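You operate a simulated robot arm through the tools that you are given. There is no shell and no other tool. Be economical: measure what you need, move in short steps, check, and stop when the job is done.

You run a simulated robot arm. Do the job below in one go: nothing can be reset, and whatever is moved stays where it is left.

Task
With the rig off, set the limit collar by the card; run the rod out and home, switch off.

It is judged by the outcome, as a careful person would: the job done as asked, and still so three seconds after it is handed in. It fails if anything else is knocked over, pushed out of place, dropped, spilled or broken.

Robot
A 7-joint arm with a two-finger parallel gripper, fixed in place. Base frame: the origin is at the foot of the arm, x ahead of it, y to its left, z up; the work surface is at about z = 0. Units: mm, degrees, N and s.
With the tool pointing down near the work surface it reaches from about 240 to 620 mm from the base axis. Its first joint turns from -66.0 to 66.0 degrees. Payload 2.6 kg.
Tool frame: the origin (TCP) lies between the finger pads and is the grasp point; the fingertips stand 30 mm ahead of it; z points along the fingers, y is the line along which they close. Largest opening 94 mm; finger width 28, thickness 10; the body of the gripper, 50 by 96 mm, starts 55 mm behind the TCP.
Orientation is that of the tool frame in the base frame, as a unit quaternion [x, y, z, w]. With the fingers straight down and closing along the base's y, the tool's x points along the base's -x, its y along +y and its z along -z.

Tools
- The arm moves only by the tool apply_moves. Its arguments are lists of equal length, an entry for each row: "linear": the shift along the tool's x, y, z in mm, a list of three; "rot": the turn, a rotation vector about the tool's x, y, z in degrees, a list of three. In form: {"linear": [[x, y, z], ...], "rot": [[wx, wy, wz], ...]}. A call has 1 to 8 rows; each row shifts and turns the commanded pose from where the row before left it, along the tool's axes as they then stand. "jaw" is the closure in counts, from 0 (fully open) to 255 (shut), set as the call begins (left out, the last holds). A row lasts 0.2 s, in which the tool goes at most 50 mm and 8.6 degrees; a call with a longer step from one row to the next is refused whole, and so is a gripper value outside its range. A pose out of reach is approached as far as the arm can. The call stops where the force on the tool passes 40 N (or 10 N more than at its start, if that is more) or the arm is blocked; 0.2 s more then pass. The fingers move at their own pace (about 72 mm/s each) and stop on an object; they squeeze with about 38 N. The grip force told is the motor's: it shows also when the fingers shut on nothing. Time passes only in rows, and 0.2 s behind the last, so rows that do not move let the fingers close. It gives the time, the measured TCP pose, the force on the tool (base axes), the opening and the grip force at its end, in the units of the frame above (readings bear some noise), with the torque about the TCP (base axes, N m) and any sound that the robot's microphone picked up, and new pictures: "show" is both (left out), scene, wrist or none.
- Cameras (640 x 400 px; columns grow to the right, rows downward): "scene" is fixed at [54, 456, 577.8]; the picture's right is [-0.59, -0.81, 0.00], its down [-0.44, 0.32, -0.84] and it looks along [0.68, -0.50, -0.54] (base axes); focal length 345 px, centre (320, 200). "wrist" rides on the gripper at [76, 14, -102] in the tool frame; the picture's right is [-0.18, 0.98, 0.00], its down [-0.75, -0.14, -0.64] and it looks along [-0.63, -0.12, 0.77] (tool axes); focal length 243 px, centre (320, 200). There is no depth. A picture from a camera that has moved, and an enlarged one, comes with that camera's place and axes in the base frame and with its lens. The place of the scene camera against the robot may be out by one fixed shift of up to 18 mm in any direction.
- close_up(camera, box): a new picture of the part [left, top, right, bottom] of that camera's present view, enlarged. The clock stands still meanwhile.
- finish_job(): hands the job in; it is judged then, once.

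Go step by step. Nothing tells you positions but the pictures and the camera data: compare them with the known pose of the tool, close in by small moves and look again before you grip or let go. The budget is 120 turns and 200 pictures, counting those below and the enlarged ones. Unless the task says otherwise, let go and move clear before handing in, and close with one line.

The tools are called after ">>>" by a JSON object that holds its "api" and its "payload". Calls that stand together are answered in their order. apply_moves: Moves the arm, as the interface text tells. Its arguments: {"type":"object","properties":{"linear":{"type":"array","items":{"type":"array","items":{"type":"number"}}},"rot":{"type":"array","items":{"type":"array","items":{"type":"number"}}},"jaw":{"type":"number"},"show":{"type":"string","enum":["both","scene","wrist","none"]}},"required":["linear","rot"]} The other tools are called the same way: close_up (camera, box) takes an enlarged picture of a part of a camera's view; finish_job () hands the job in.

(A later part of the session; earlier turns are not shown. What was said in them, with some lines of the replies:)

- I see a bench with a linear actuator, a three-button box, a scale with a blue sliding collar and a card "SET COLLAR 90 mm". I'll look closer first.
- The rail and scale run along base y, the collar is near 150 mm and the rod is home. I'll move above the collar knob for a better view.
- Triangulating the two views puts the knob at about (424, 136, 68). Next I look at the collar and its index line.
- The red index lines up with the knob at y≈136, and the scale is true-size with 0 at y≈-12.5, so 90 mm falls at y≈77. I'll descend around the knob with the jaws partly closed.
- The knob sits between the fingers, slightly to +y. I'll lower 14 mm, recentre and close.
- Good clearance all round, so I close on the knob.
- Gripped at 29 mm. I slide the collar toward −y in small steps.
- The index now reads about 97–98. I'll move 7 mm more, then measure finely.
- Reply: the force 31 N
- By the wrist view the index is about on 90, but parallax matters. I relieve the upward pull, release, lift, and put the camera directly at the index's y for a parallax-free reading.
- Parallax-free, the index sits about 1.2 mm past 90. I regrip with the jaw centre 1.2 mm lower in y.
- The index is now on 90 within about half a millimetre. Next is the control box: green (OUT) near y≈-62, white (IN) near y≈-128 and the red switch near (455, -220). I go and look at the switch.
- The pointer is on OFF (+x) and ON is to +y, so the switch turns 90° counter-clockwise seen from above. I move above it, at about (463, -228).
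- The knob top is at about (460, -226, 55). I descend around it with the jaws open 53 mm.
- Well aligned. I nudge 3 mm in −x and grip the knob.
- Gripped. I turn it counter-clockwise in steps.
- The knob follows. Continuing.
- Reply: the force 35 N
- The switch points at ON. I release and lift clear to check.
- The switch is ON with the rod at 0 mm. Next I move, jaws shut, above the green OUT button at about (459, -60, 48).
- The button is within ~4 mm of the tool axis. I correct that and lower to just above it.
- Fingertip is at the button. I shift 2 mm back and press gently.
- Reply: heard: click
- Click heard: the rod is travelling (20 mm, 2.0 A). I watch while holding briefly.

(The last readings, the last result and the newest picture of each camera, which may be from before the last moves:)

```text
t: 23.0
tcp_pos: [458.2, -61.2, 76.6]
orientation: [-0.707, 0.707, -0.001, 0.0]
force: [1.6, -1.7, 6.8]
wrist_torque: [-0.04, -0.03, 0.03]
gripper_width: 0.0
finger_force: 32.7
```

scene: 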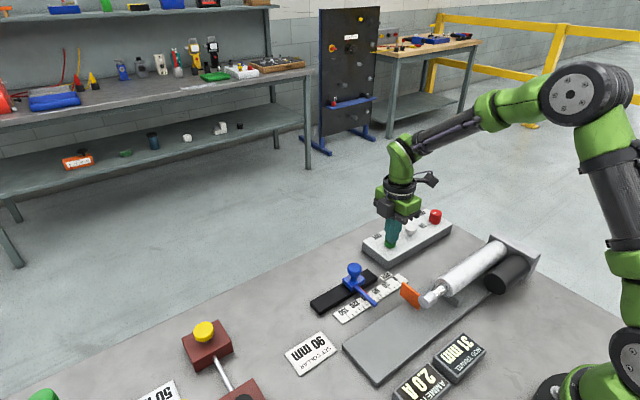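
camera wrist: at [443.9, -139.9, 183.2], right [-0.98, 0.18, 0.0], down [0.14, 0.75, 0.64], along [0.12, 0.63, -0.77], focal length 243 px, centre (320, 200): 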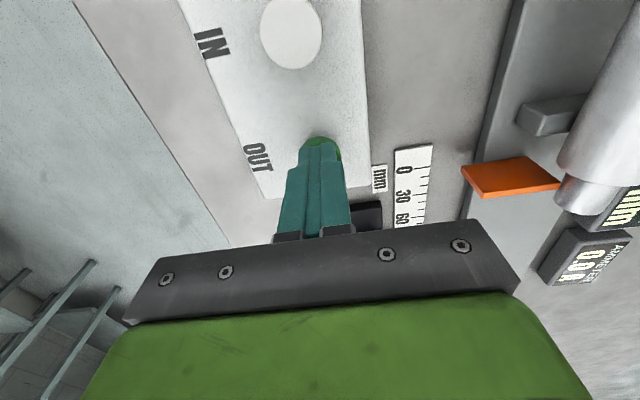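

It advances about 28 mm/s. I hold 1.6 s more.

>>> {"api": "apply_moves", "payload": {"linear": [[0, 0, 0], [0, 0, 0], [0, 0, 0], [0, 0, 0], [0, 0, 0], [0, 0, 0], [0, 0, 0]], "rot": [[0, 0, 0], [0, 0, 0], [0, 0, 0], [0, 0, 0], [0, 0, 0], [0, 0, 0], [0, 0, 0]], "show": "scene"}}

>>> {"api": "close_up", "payload": {"camera": "scene", "box": [330, 260, 510, 398]}}

```text
t: 24.6
tcp_pos: [459.8, -60.9, 74.3]
orientation: [0.708, -0.706, 0.001, 0.0]
force: [4.3, -0.7, 9.7]
wrist_torque: [-0.01, -0.11, -0.07]
gripper_width: 0.1
finger_force: 33.0
```

scene: 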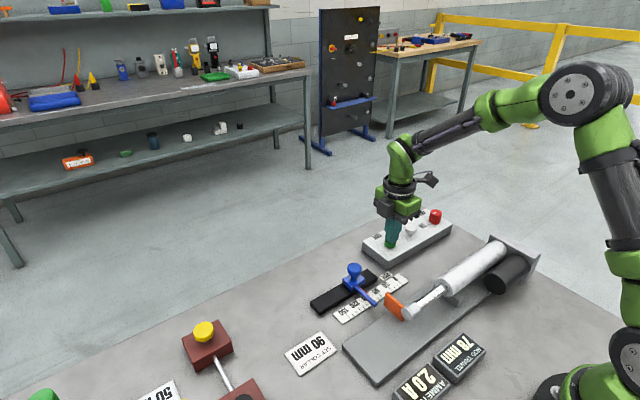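

```text
2.90 times, centred on (420, 329) of scene
camera zoom: at [54.0, 456.0, 577.8], right [-0.59, -0.81, 0.0], down [-0.44, 0.32, -0.84], along [0.68, -0.5, -0.54], focal length 999 px, centre (30, -174)
```

zoom: 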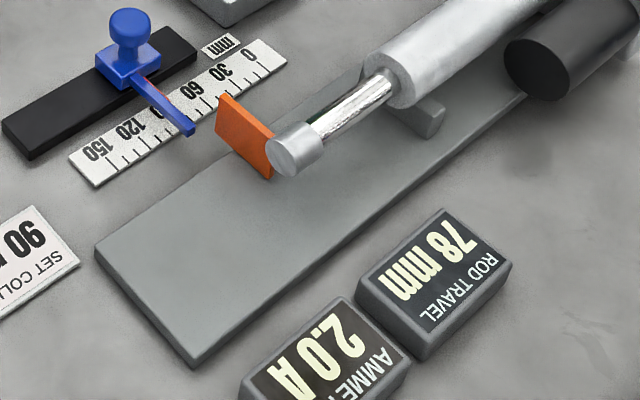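

78 mm, with the flag just short of the collar arm. One short hold more.

>>> {"api": "apply_moves", "payload": {"linear": [[0, 0, 0]], "rot": [[0, 0, 0]], "show": "none"}}

>>> {"api": "close_up", "payload": {"camera": "scene", "box": [330, 260, 510, 398]}}

```text
t: 25.0
tcp_pos: [459.2, -61.3, 75.5]
orientation: [0.708, -0.707, 0.0, 0.0]
force: [3.9, -1.3, 9.2]
wrist_torque: [-0.03, -0.12, -0.02]
gripper_width: 0.1
finger_force: 32.9
```

```text
2.90 times, centred on (420, 329) of scene
camera zoom: at [54.0, 456.0, 577.8], right [-0.59, -0.81, 0.0], down [-0.44, 0.32, -0.84], along [0.68, -0.5, -0.54], focal length 999 px, centre (30, -174)
```

zoom: 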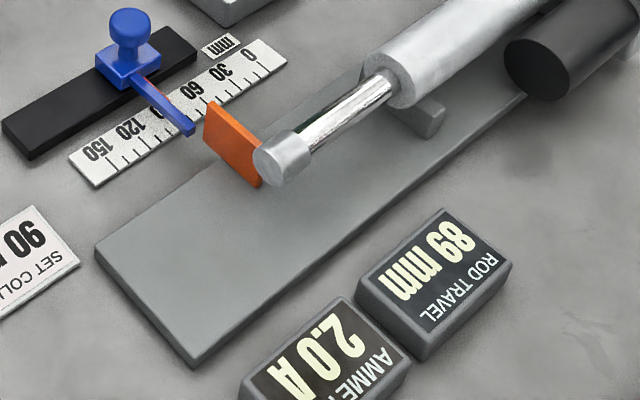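

89 mm and about to reach the collar. One more short hold.

>>> {"api": "apply_moves", "payload": {"linear": [[0, 0, 0]], "rot": [[0, 0, 0]], "show": "none"}}

>>> {"api": "close_up", "payload": {"camera": "scene", "box": [330, 260, 510, 398]}}

```text
t: 25.4
tcp_pos: [458.8, -61.3, 74.6]
orientation: [-0.707, 0.707, 0.0, 0.0]
force: [3.9, -0.8, 9.8]
wrist_torque: [-0.03, -0.12, 0.03]
gripper_width: 0.0
finger_force: 33.0
```

```text
2.90 times, centred on (420, 329) of scene
camera zoom: at [54.0, 456.0, 577.8], right [-0.59, -0.81, 0.0], down [-0.44, 0.32, -0.84], along [0.68, -0.5, -0.54], focal length 999 px, centre (30, -174)
```

zoom: 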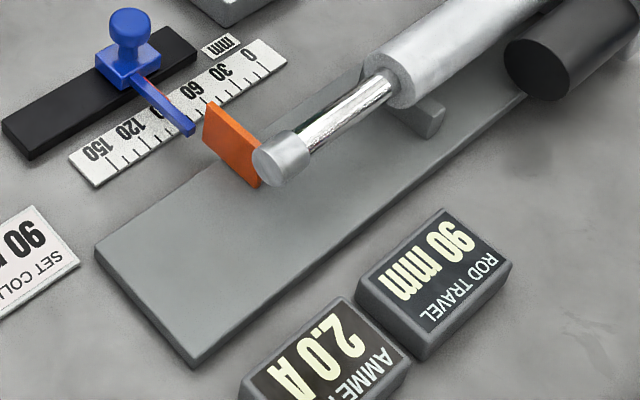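

The rod reads 90 mm and has stopped, so the collar setting is confirmed. I lift off and go over the white IN button at about (459, -130).

>>> {"api": "apply_moves", "payload": {"linear": [[0, 0, -30], [35, 0, 0], [34, 0, 0], [0, 0, 20], [0, 0, 0]], "rot": [[0, 0, 0], [0, 0, 0], [0, 0, 0], [0, 0, 0], [0, 0, 0]]}}

>>> {"api": "close_up", "payload": {"camera": "scene", "box": [340, 170, 500, 270]}}

>>> {"api": "close_up", "payload": {"camera": "scene", "box": [330, 260, 510, 398]}}

```text
t: 26.6
tcp_pos: [456.8, -129.6, 84.6]
orientation: [0.707, -0.707, 0.001, -0.001]
force: [0.0, 1.0, 0.5]
wrist_torque: [0.01, 0.02, -0.01]
gripper_width: 0.0
finger_force: 32.4
camera wrist: at [443.7, -205.1, 187.4], right [-0.98, 0.18, 0.0], down [0.14, 0.75, 0.64], along [0.12, 0.63, -0.77], focal length 243 px, centre (320, 200)
```

scene: 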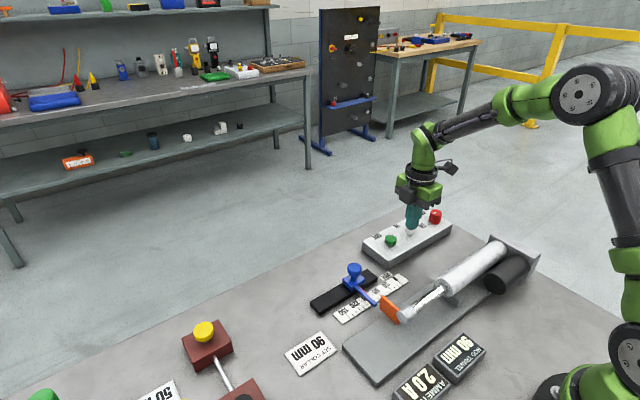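
wrist: 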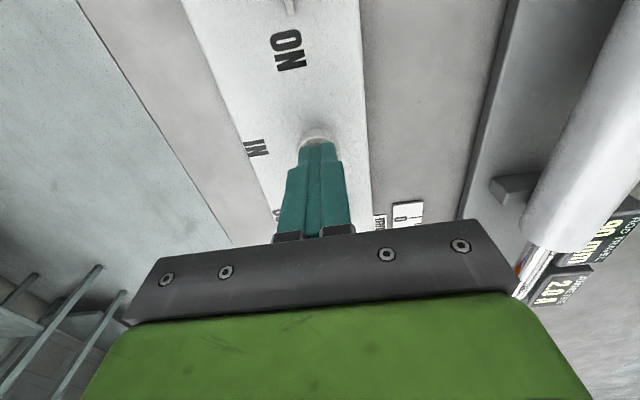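

```text
4.00 times, centred on (420, 220) of scene
camera zoom: at [54.0, 456.0, 577.8], right [-0.59, -0.81, 0.0], down [-0.44, 0.32, -0.84], along [0.68, -0.5, -0.54], focal length 1379 px, centre (-80, 120)
```

zoom: 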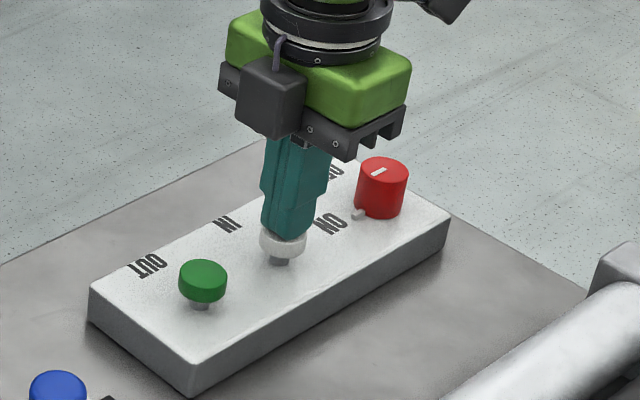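

```text
2.90 times, centred on (420, 329) of scene
camera zoom: at [54.0, 456.0, 577.8], right [-0.59, -0.81, 0.0], down [-0.44, 0.32, -0.84], along [0.68, -0.5, -0.54], focal length 999 px, centre (30, -174)
```

zoom: 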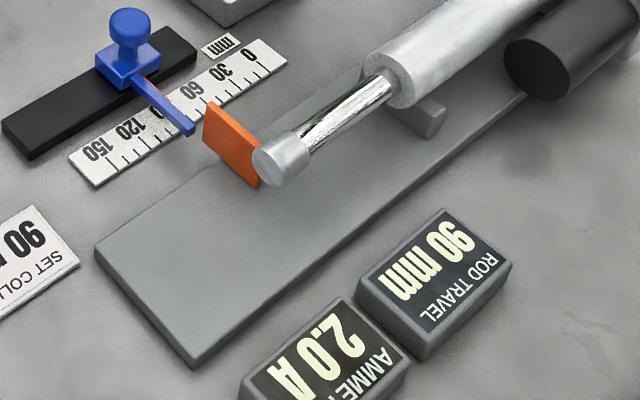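

The finger sits over the white button and the rod is still at 90 mm. Pressing IN.

>>> {"api": "apply_moves", "payload": {"linear": [[0, 0, 4], [0, 0, 3], [0, 0, 2], [0, 0, 1]], "rot": [[0, 0, 0], [0, 0, 0], [0, 0, 0], [0, 0, 0]], "show": "none"}}

>>> {"api": "close_up", "payload": {"camera": "scene", "box": [330, 260, 510, 398]}}

```text
t: 27.6
tcp_pos: [458.3, -128.6, 74.7]
orientation: [-0.707, 0.707, -0.001, 0.001]
force: [-1.8, 1.8, 10.8]
wrist_torque: [0.06, 0.07, 0.12]
gripper_width: 0.3
finger_force: 32.8
heard: click
```

```text
2.90 times, centred on (420, 329) of scene
camera zoom: at [53.9, 456.0, 577.8], right [-0.59, -0.81, 0.0], down [-0.44, 0.32, -0.84], along [0.68, -0.5, -0.54], focal length 999 px, centre (30, -174)
```

zoom: 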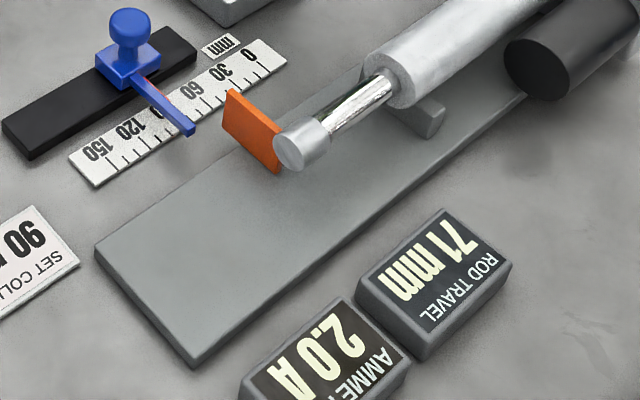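

It is returning (71 mm). I hold until home.

>>> {"api": "apply_moves", "payload": {"linear": [[0, 0, 0], [0, 0, 0], [0, 0, 0], [0, 0, 0], [0, 0, 0], [0, 0, 0], [0, 0, 0], [0, 0, 0]], "rot": [[0, 0, 0], [0, 0, 0], [0, 0, 0], [0, 0, 0], [0, 0, 0], [0, 0, 0], [0, 0, 0], [0, 0, 0]], "show": "none"}}

>>> {"api": "apply_moves", "payload": {"linear": [[0, 0, 0], [0, 0, 0], [0, 0, 0], [0, 0, 0]], "rot": [[0, 0, 0], [0, 0, 0], [0, 0, 0], [0, 0, 0]], "show": "none"}}

>>> {"api": "close_up", "payload": {"camera": "scene", "box": [330, 240, 540, 398]}}

```text
t: 29.4
tcp_pos: [459.1, -128.5, 76.5]
orientation: [0.708, -0.707, 0.001, 0.001]
force: [1.0, 2.9, 20.8]
wrist_torque: [0.08, -0.05, -0.08]
gripper_width: 0.0
finger_force: 33.1
```

```text
t: 30.4
tcp_pos: [458.8, -129.7, 75.1]
orientation: [0.708, -0.707, 0.0, 0.0]
force: [3.5, 2.2, 22.2]
wrist_torque: [0.06, -0.07, -0.06]
gripper_width: 0.1
finger_force: 32.7
```

```text
2.53 times, centred on (435, 319) of scene
camera zoom: at [53.9, 456.1, 577.8], right [-0.59, -0.81, 0.0], down [-0.44, 0.32, -0.84], along [0.68, -0.5, -0.54], focal length 872 px, centre (29, -101)
```

zoom: 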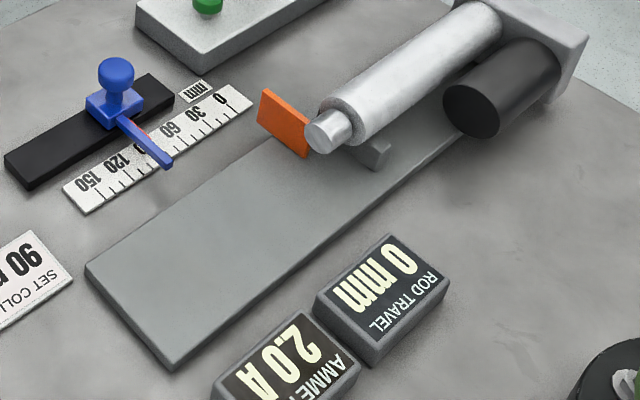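

The rod is home at 0 mm. I lift, open the jaws and go back over the red switch.

>>> {"api": "apply_moves", "payload": {"linear": [[0, 0, -40], [0, 0, -40], [33, -2, 0], [33, 0, 0], [32.5, 0, 0], [0, 0, 40], [0, 0, 0]], "rot": [[0, 0, 0], [0, 0, 0], [0, 0, 0], [0, 0, 0], [0, 0, 0], [0, 0, 0], [0, 0, 0]], "jaw": 110}}

>>> {"api": "close_up", "payload": {"camera": "wrist", "box": [200, 60, 440, 210]}}

```text
t: 32.0
tcp_pos: [459.5, -230.6, 113.9]
orientation: [-0.707, 0.707, 0.0, 0.0]
force: [0.0, 1.0, -0.4]
wrist_torque: [0.02, -0.01, 0.0]
gripper_width: 53.6
finger_force: 0.0
camera wrist: at [444.3, -306.0, 217.1], right [-0.98, 0.18, 0.0], down [0.14, 0.75, 0.64], along [0.12, 0.63, -0.77], focal length 243 px, centre (320, 200)
```

scene: 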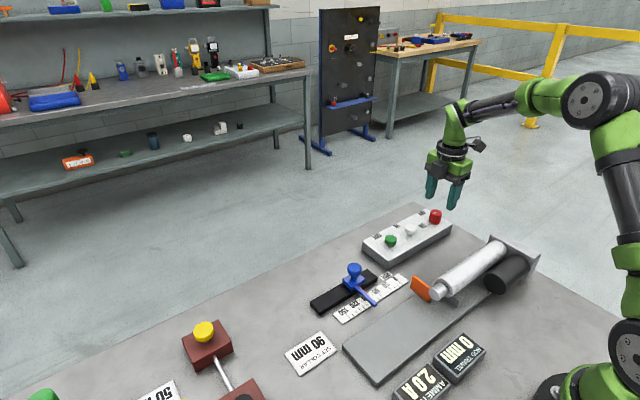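
wrist: 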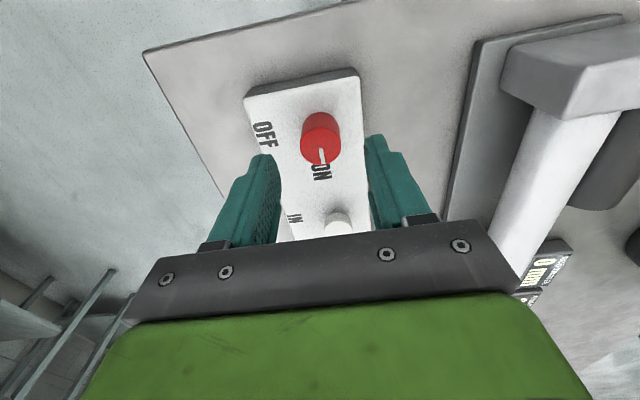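

```text
2.67 times, centred on (320, 135) of wrist
camera zoom: at [444.3, -306.0, 217.1], right [-0.98, 0.18, 0.0], down [0.14, 0.75, 0.64], along [0.12, 0.63, -0.77], focal length 647 px, centre (320, 373)
```

zoom: 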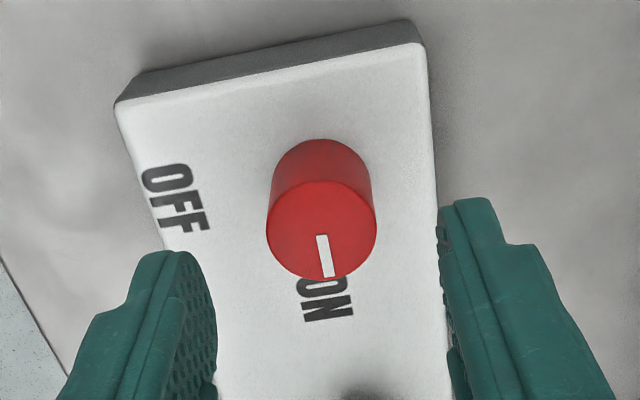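

The knob is at about (460, -226). I descend and grip.

>>> {"api": "apply_moves", "payload": {"linear": [[-2, 0, 20], [0, 0, 19], [0, 0, 0]], "rot": [[0, 0, 0], [0, 0, 0], [0, 0, 0]], "show": "none"}}

>>> {"api": "apply_moves", "payload": {"linear": [[0, 0, 0], [0, 0, 0], [0, 0, 0]], "rot": [[0, 0, 0], [0, 0, 0], [0, 0, 0]], "jaw": 255, "show": "wrist"}}

```text
t: 32.8
tcp_pos: [460.4, -226.9, 74.9]
orientation: [0.708, -0.706, 0.0, 0.001]
force: [-0.5, 0.9, 0.1]
wrist_torque: [0.03, 0.0, 0.0]
gripper_width: 53.5
finger_force: 0.0
```

```text
t: 33.6
tcp_pos: [459.6, -227.1, 76.1]
orientation: [0.708, -0.706, 0.0, 0.0]
force: [4.3, -1.6, -3.8]
wrist_torque: [0.03, 0.23, -0.04]
gripper_width: 29.5
finger_force: 45.0
camera wrist: at [444.9, -303.5, 178.7], right [-0.98, 0.18, 0.0], down [0.14, 0.75, 0.64], along [0.12, 0.63, -0.77], focal length 243 px, centre (320, 200)
```

wrist: 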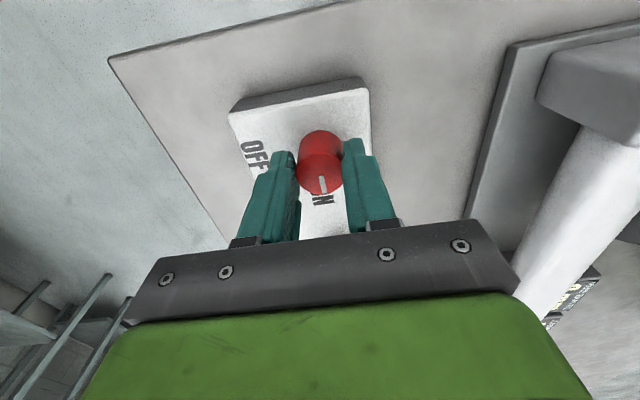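

Gripped. I turn it back clockwise to OFF.

>>> {"api": "apply_moves", "payload": {"linear": [[0, 0, 0], [0, 0, 0], [0, 0, 0], [0, 0, 0], [0, 0, 0], [0, 0, 0]], "rot": [[0, 0, 8], [0, 0, 8], [0, 0, 8], [0, 0, 8], [0, 0, 8], [0, 0, 5]], "show": "none"}}

>>> {"api": "apply_moves", "payload": {"linear": [[0, 0, 0], [0, 0, 0], [0, 0, 0], [0, 0, 0], [0, 0, 0], [0, 0, 0]], "rot": [[0, 0, 8], [0, 0, 8], [0, 0, 8], [0, 0, 8], [0, 0, 8], [0, 0, 5]]}}

```text
t: 34.7
tcp_pos: [458.2, -226.3, 75.8]
orientation: [-0.47, 0.882, 0.002, -0.002]
force: [-3.0, 2.0, 1.6]
wrist_torque: [-0.03, -0.43, 0.03]
gripper_width: 29.7
finger_force: 44.9
stopped in row 5: the force on the tool passed its limit at 41 N (the readings are from after the stop); the commanded pose is now the measured one
```

```text
t: 36.1
tcp_pos: [457.4, -224.2, 76.2]
orientation: [-0.093, 0.996, 0.005, -0.005]
force: [-27.5, 16.1, 14.8]
wrist_torque: [-0.03, 0.0, 0.07]
gripper_width: 29.5
finger_force: 44.9
camera wrist: at [380.6, -226.4, 179.5], right [0.0, 1.0, 0.01], down [0.77, 0.0, 0.63], along [0.63, 0.01, -0.77], focal length 243 px, centre (320, 200)
```

scene: 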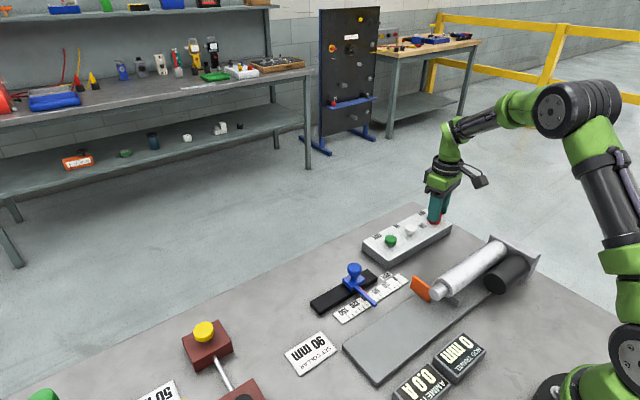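
wrist: 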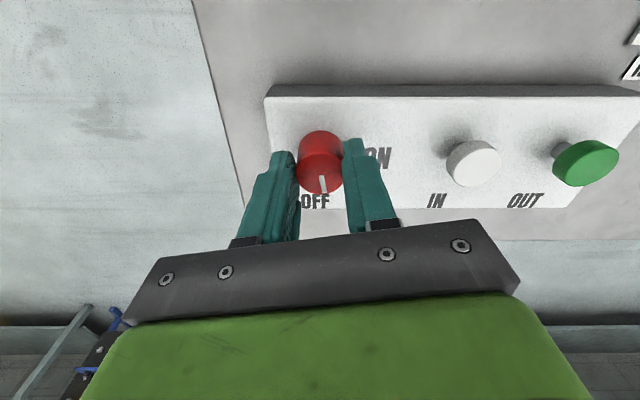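

It needs ~11° more and some side load has built up. I ease the position and finish the turn.

>>> {"api": "apply_moves", "payload": {"linear": [[2, 1, 1], [0, 0, 0], [0, 0, 0]], "rot": [[0, 0, 0], [0, 0, 6], [0, 0, 5]], "show": "wrist"}}

>>> {"api": "close_up", "payload": {"camera": "scene", "box": [380, 310, 520, 398]}}

```text
t: 36.9
tcp_pos: [458.7, -225.5, 76.2]
orientation: [-0.001, 1.0, 0.002, -0.001]
force: [-6.3, 12.7, 11.8]
wrist_torque: [0.28, -0.44, 0.22]
gripper_width: 29.4
finger_force: 44.3
camera wrist: at [380.8, -211.1, 178.8], right [0.18, 0.98, 0.0], down [0.76, -0.14, 0.64], along [0.63, -0.11, -0.77], focal length 243 px, centre (320, 200)
```

wrist: 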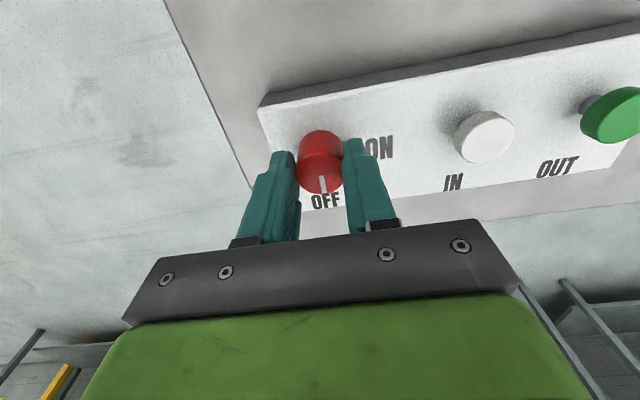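

```text
4.55 times, centred on (450, 354) of scene
camera zoom: at [53.9, 456.1, 577.7], right [-0.59, -0.81, 0.0], down [-0.44, 0.32, -0.84], along [0.68, -0.5, -0.54], focal length 1567 px, centre (-271, -500)
```

zoom: 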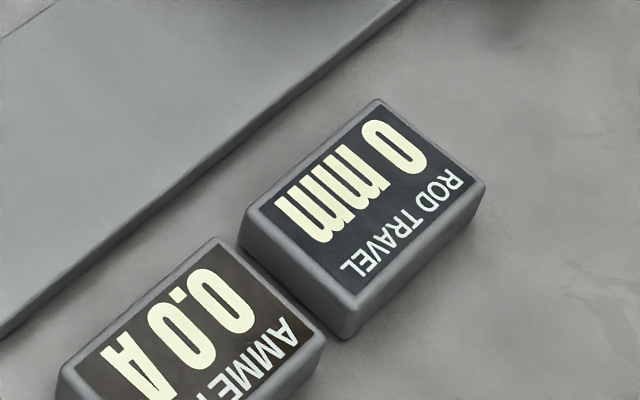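

The ammeter reads 0.0 A and the travel 0 mm, with the switch at OFF. I release and lift clear.

>>> {"api": "apply_moves", "payload": {"linear": [[0, 0, 0], [0, 0, 0], [0, 0, -40], [0, 0, -45], [0, 0, -45], [0, 0, 0]], "rot": [[0, 0, 0], [0, 0, 0], [0, 0, 0], [0, 0, 0], [0, 0, 0], [0, 0, 0]], "jaw": 110}}

>>> {"api": "close_up", "payload": {"camera": "scene", "box": [310, 200, 550, 398]}}

>>> {"api": "close_up", "payload": {"camera": "wrist", "box": [240, 60, 480, 210]}}

```text
t: 38.3
tcp_pos: [457.3, -227.6, 204.9]
orientation: [0.0, 1.0, 0.002, -0.003]
force: [-0.8, 0.6, 1.1]
wrist_torque: [0.01, -0.02, 0.0]
gripper_width: 53.3
finger_force: 0.0
camera wrist: at [381.4, -214.3, 309.5], right [0.18, 0.98, 0.0], down [0.76, -0.14, 0.64], along [0.63, -0.12, -0.77], focal length 243 px, centre (320, 200)
```

scene: 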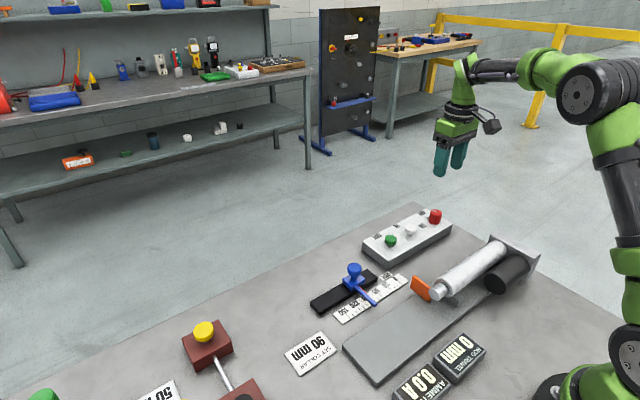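
wrist: 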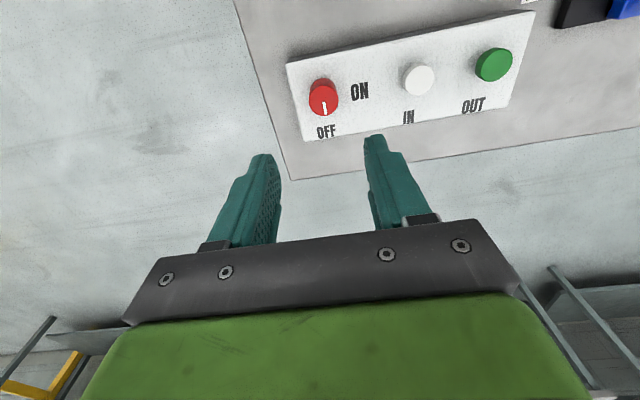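

```text
2.02 times, centred on (430, 299) of scene
camera zoom: at [54.0, 456.0, 577.8], right [-0.59, -0.81, 0.0], down [-0.44, 0.32, -0.84], along [0.68, -0.5, -0.54], focal length 696 px, centre (98, 0)
```

zoom: 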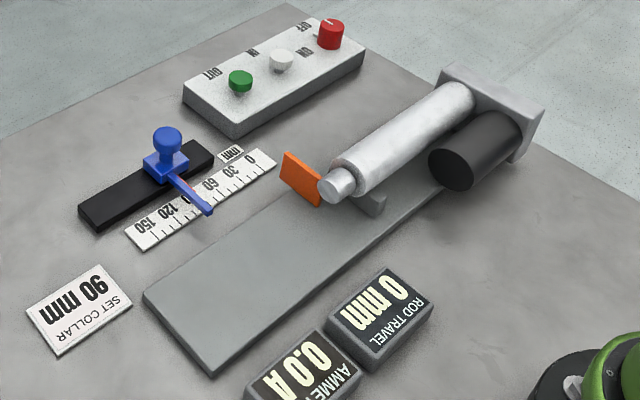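

```text
2.67 times, centred on (360, 135) of wrist
camera zoom: at [381.4, -214.3, 309.5], right [0.18, 0.98, 0.0], down [0.76, -0.14, 0.64], along [0.63, -0.12, -0.77], focal length 647 px, centre (213, 373)
```

zoom: 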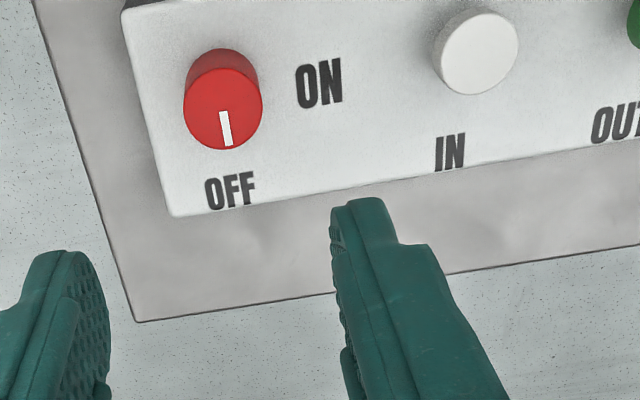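

The collar is at 90 mm, the rod is home at 0 mm, the current is 0.0 A, the switch points to OFF and the arm is clear. I hand it in.

>>> {"api": "finish_job", "payload": {}}

```text
The job is handed in.
```

The job is done: with the rig off I set the collar to 90 mm as on the card, then ran the rod out (it stopped at 90 mm) and home to 0 mm, and switched the rig off.
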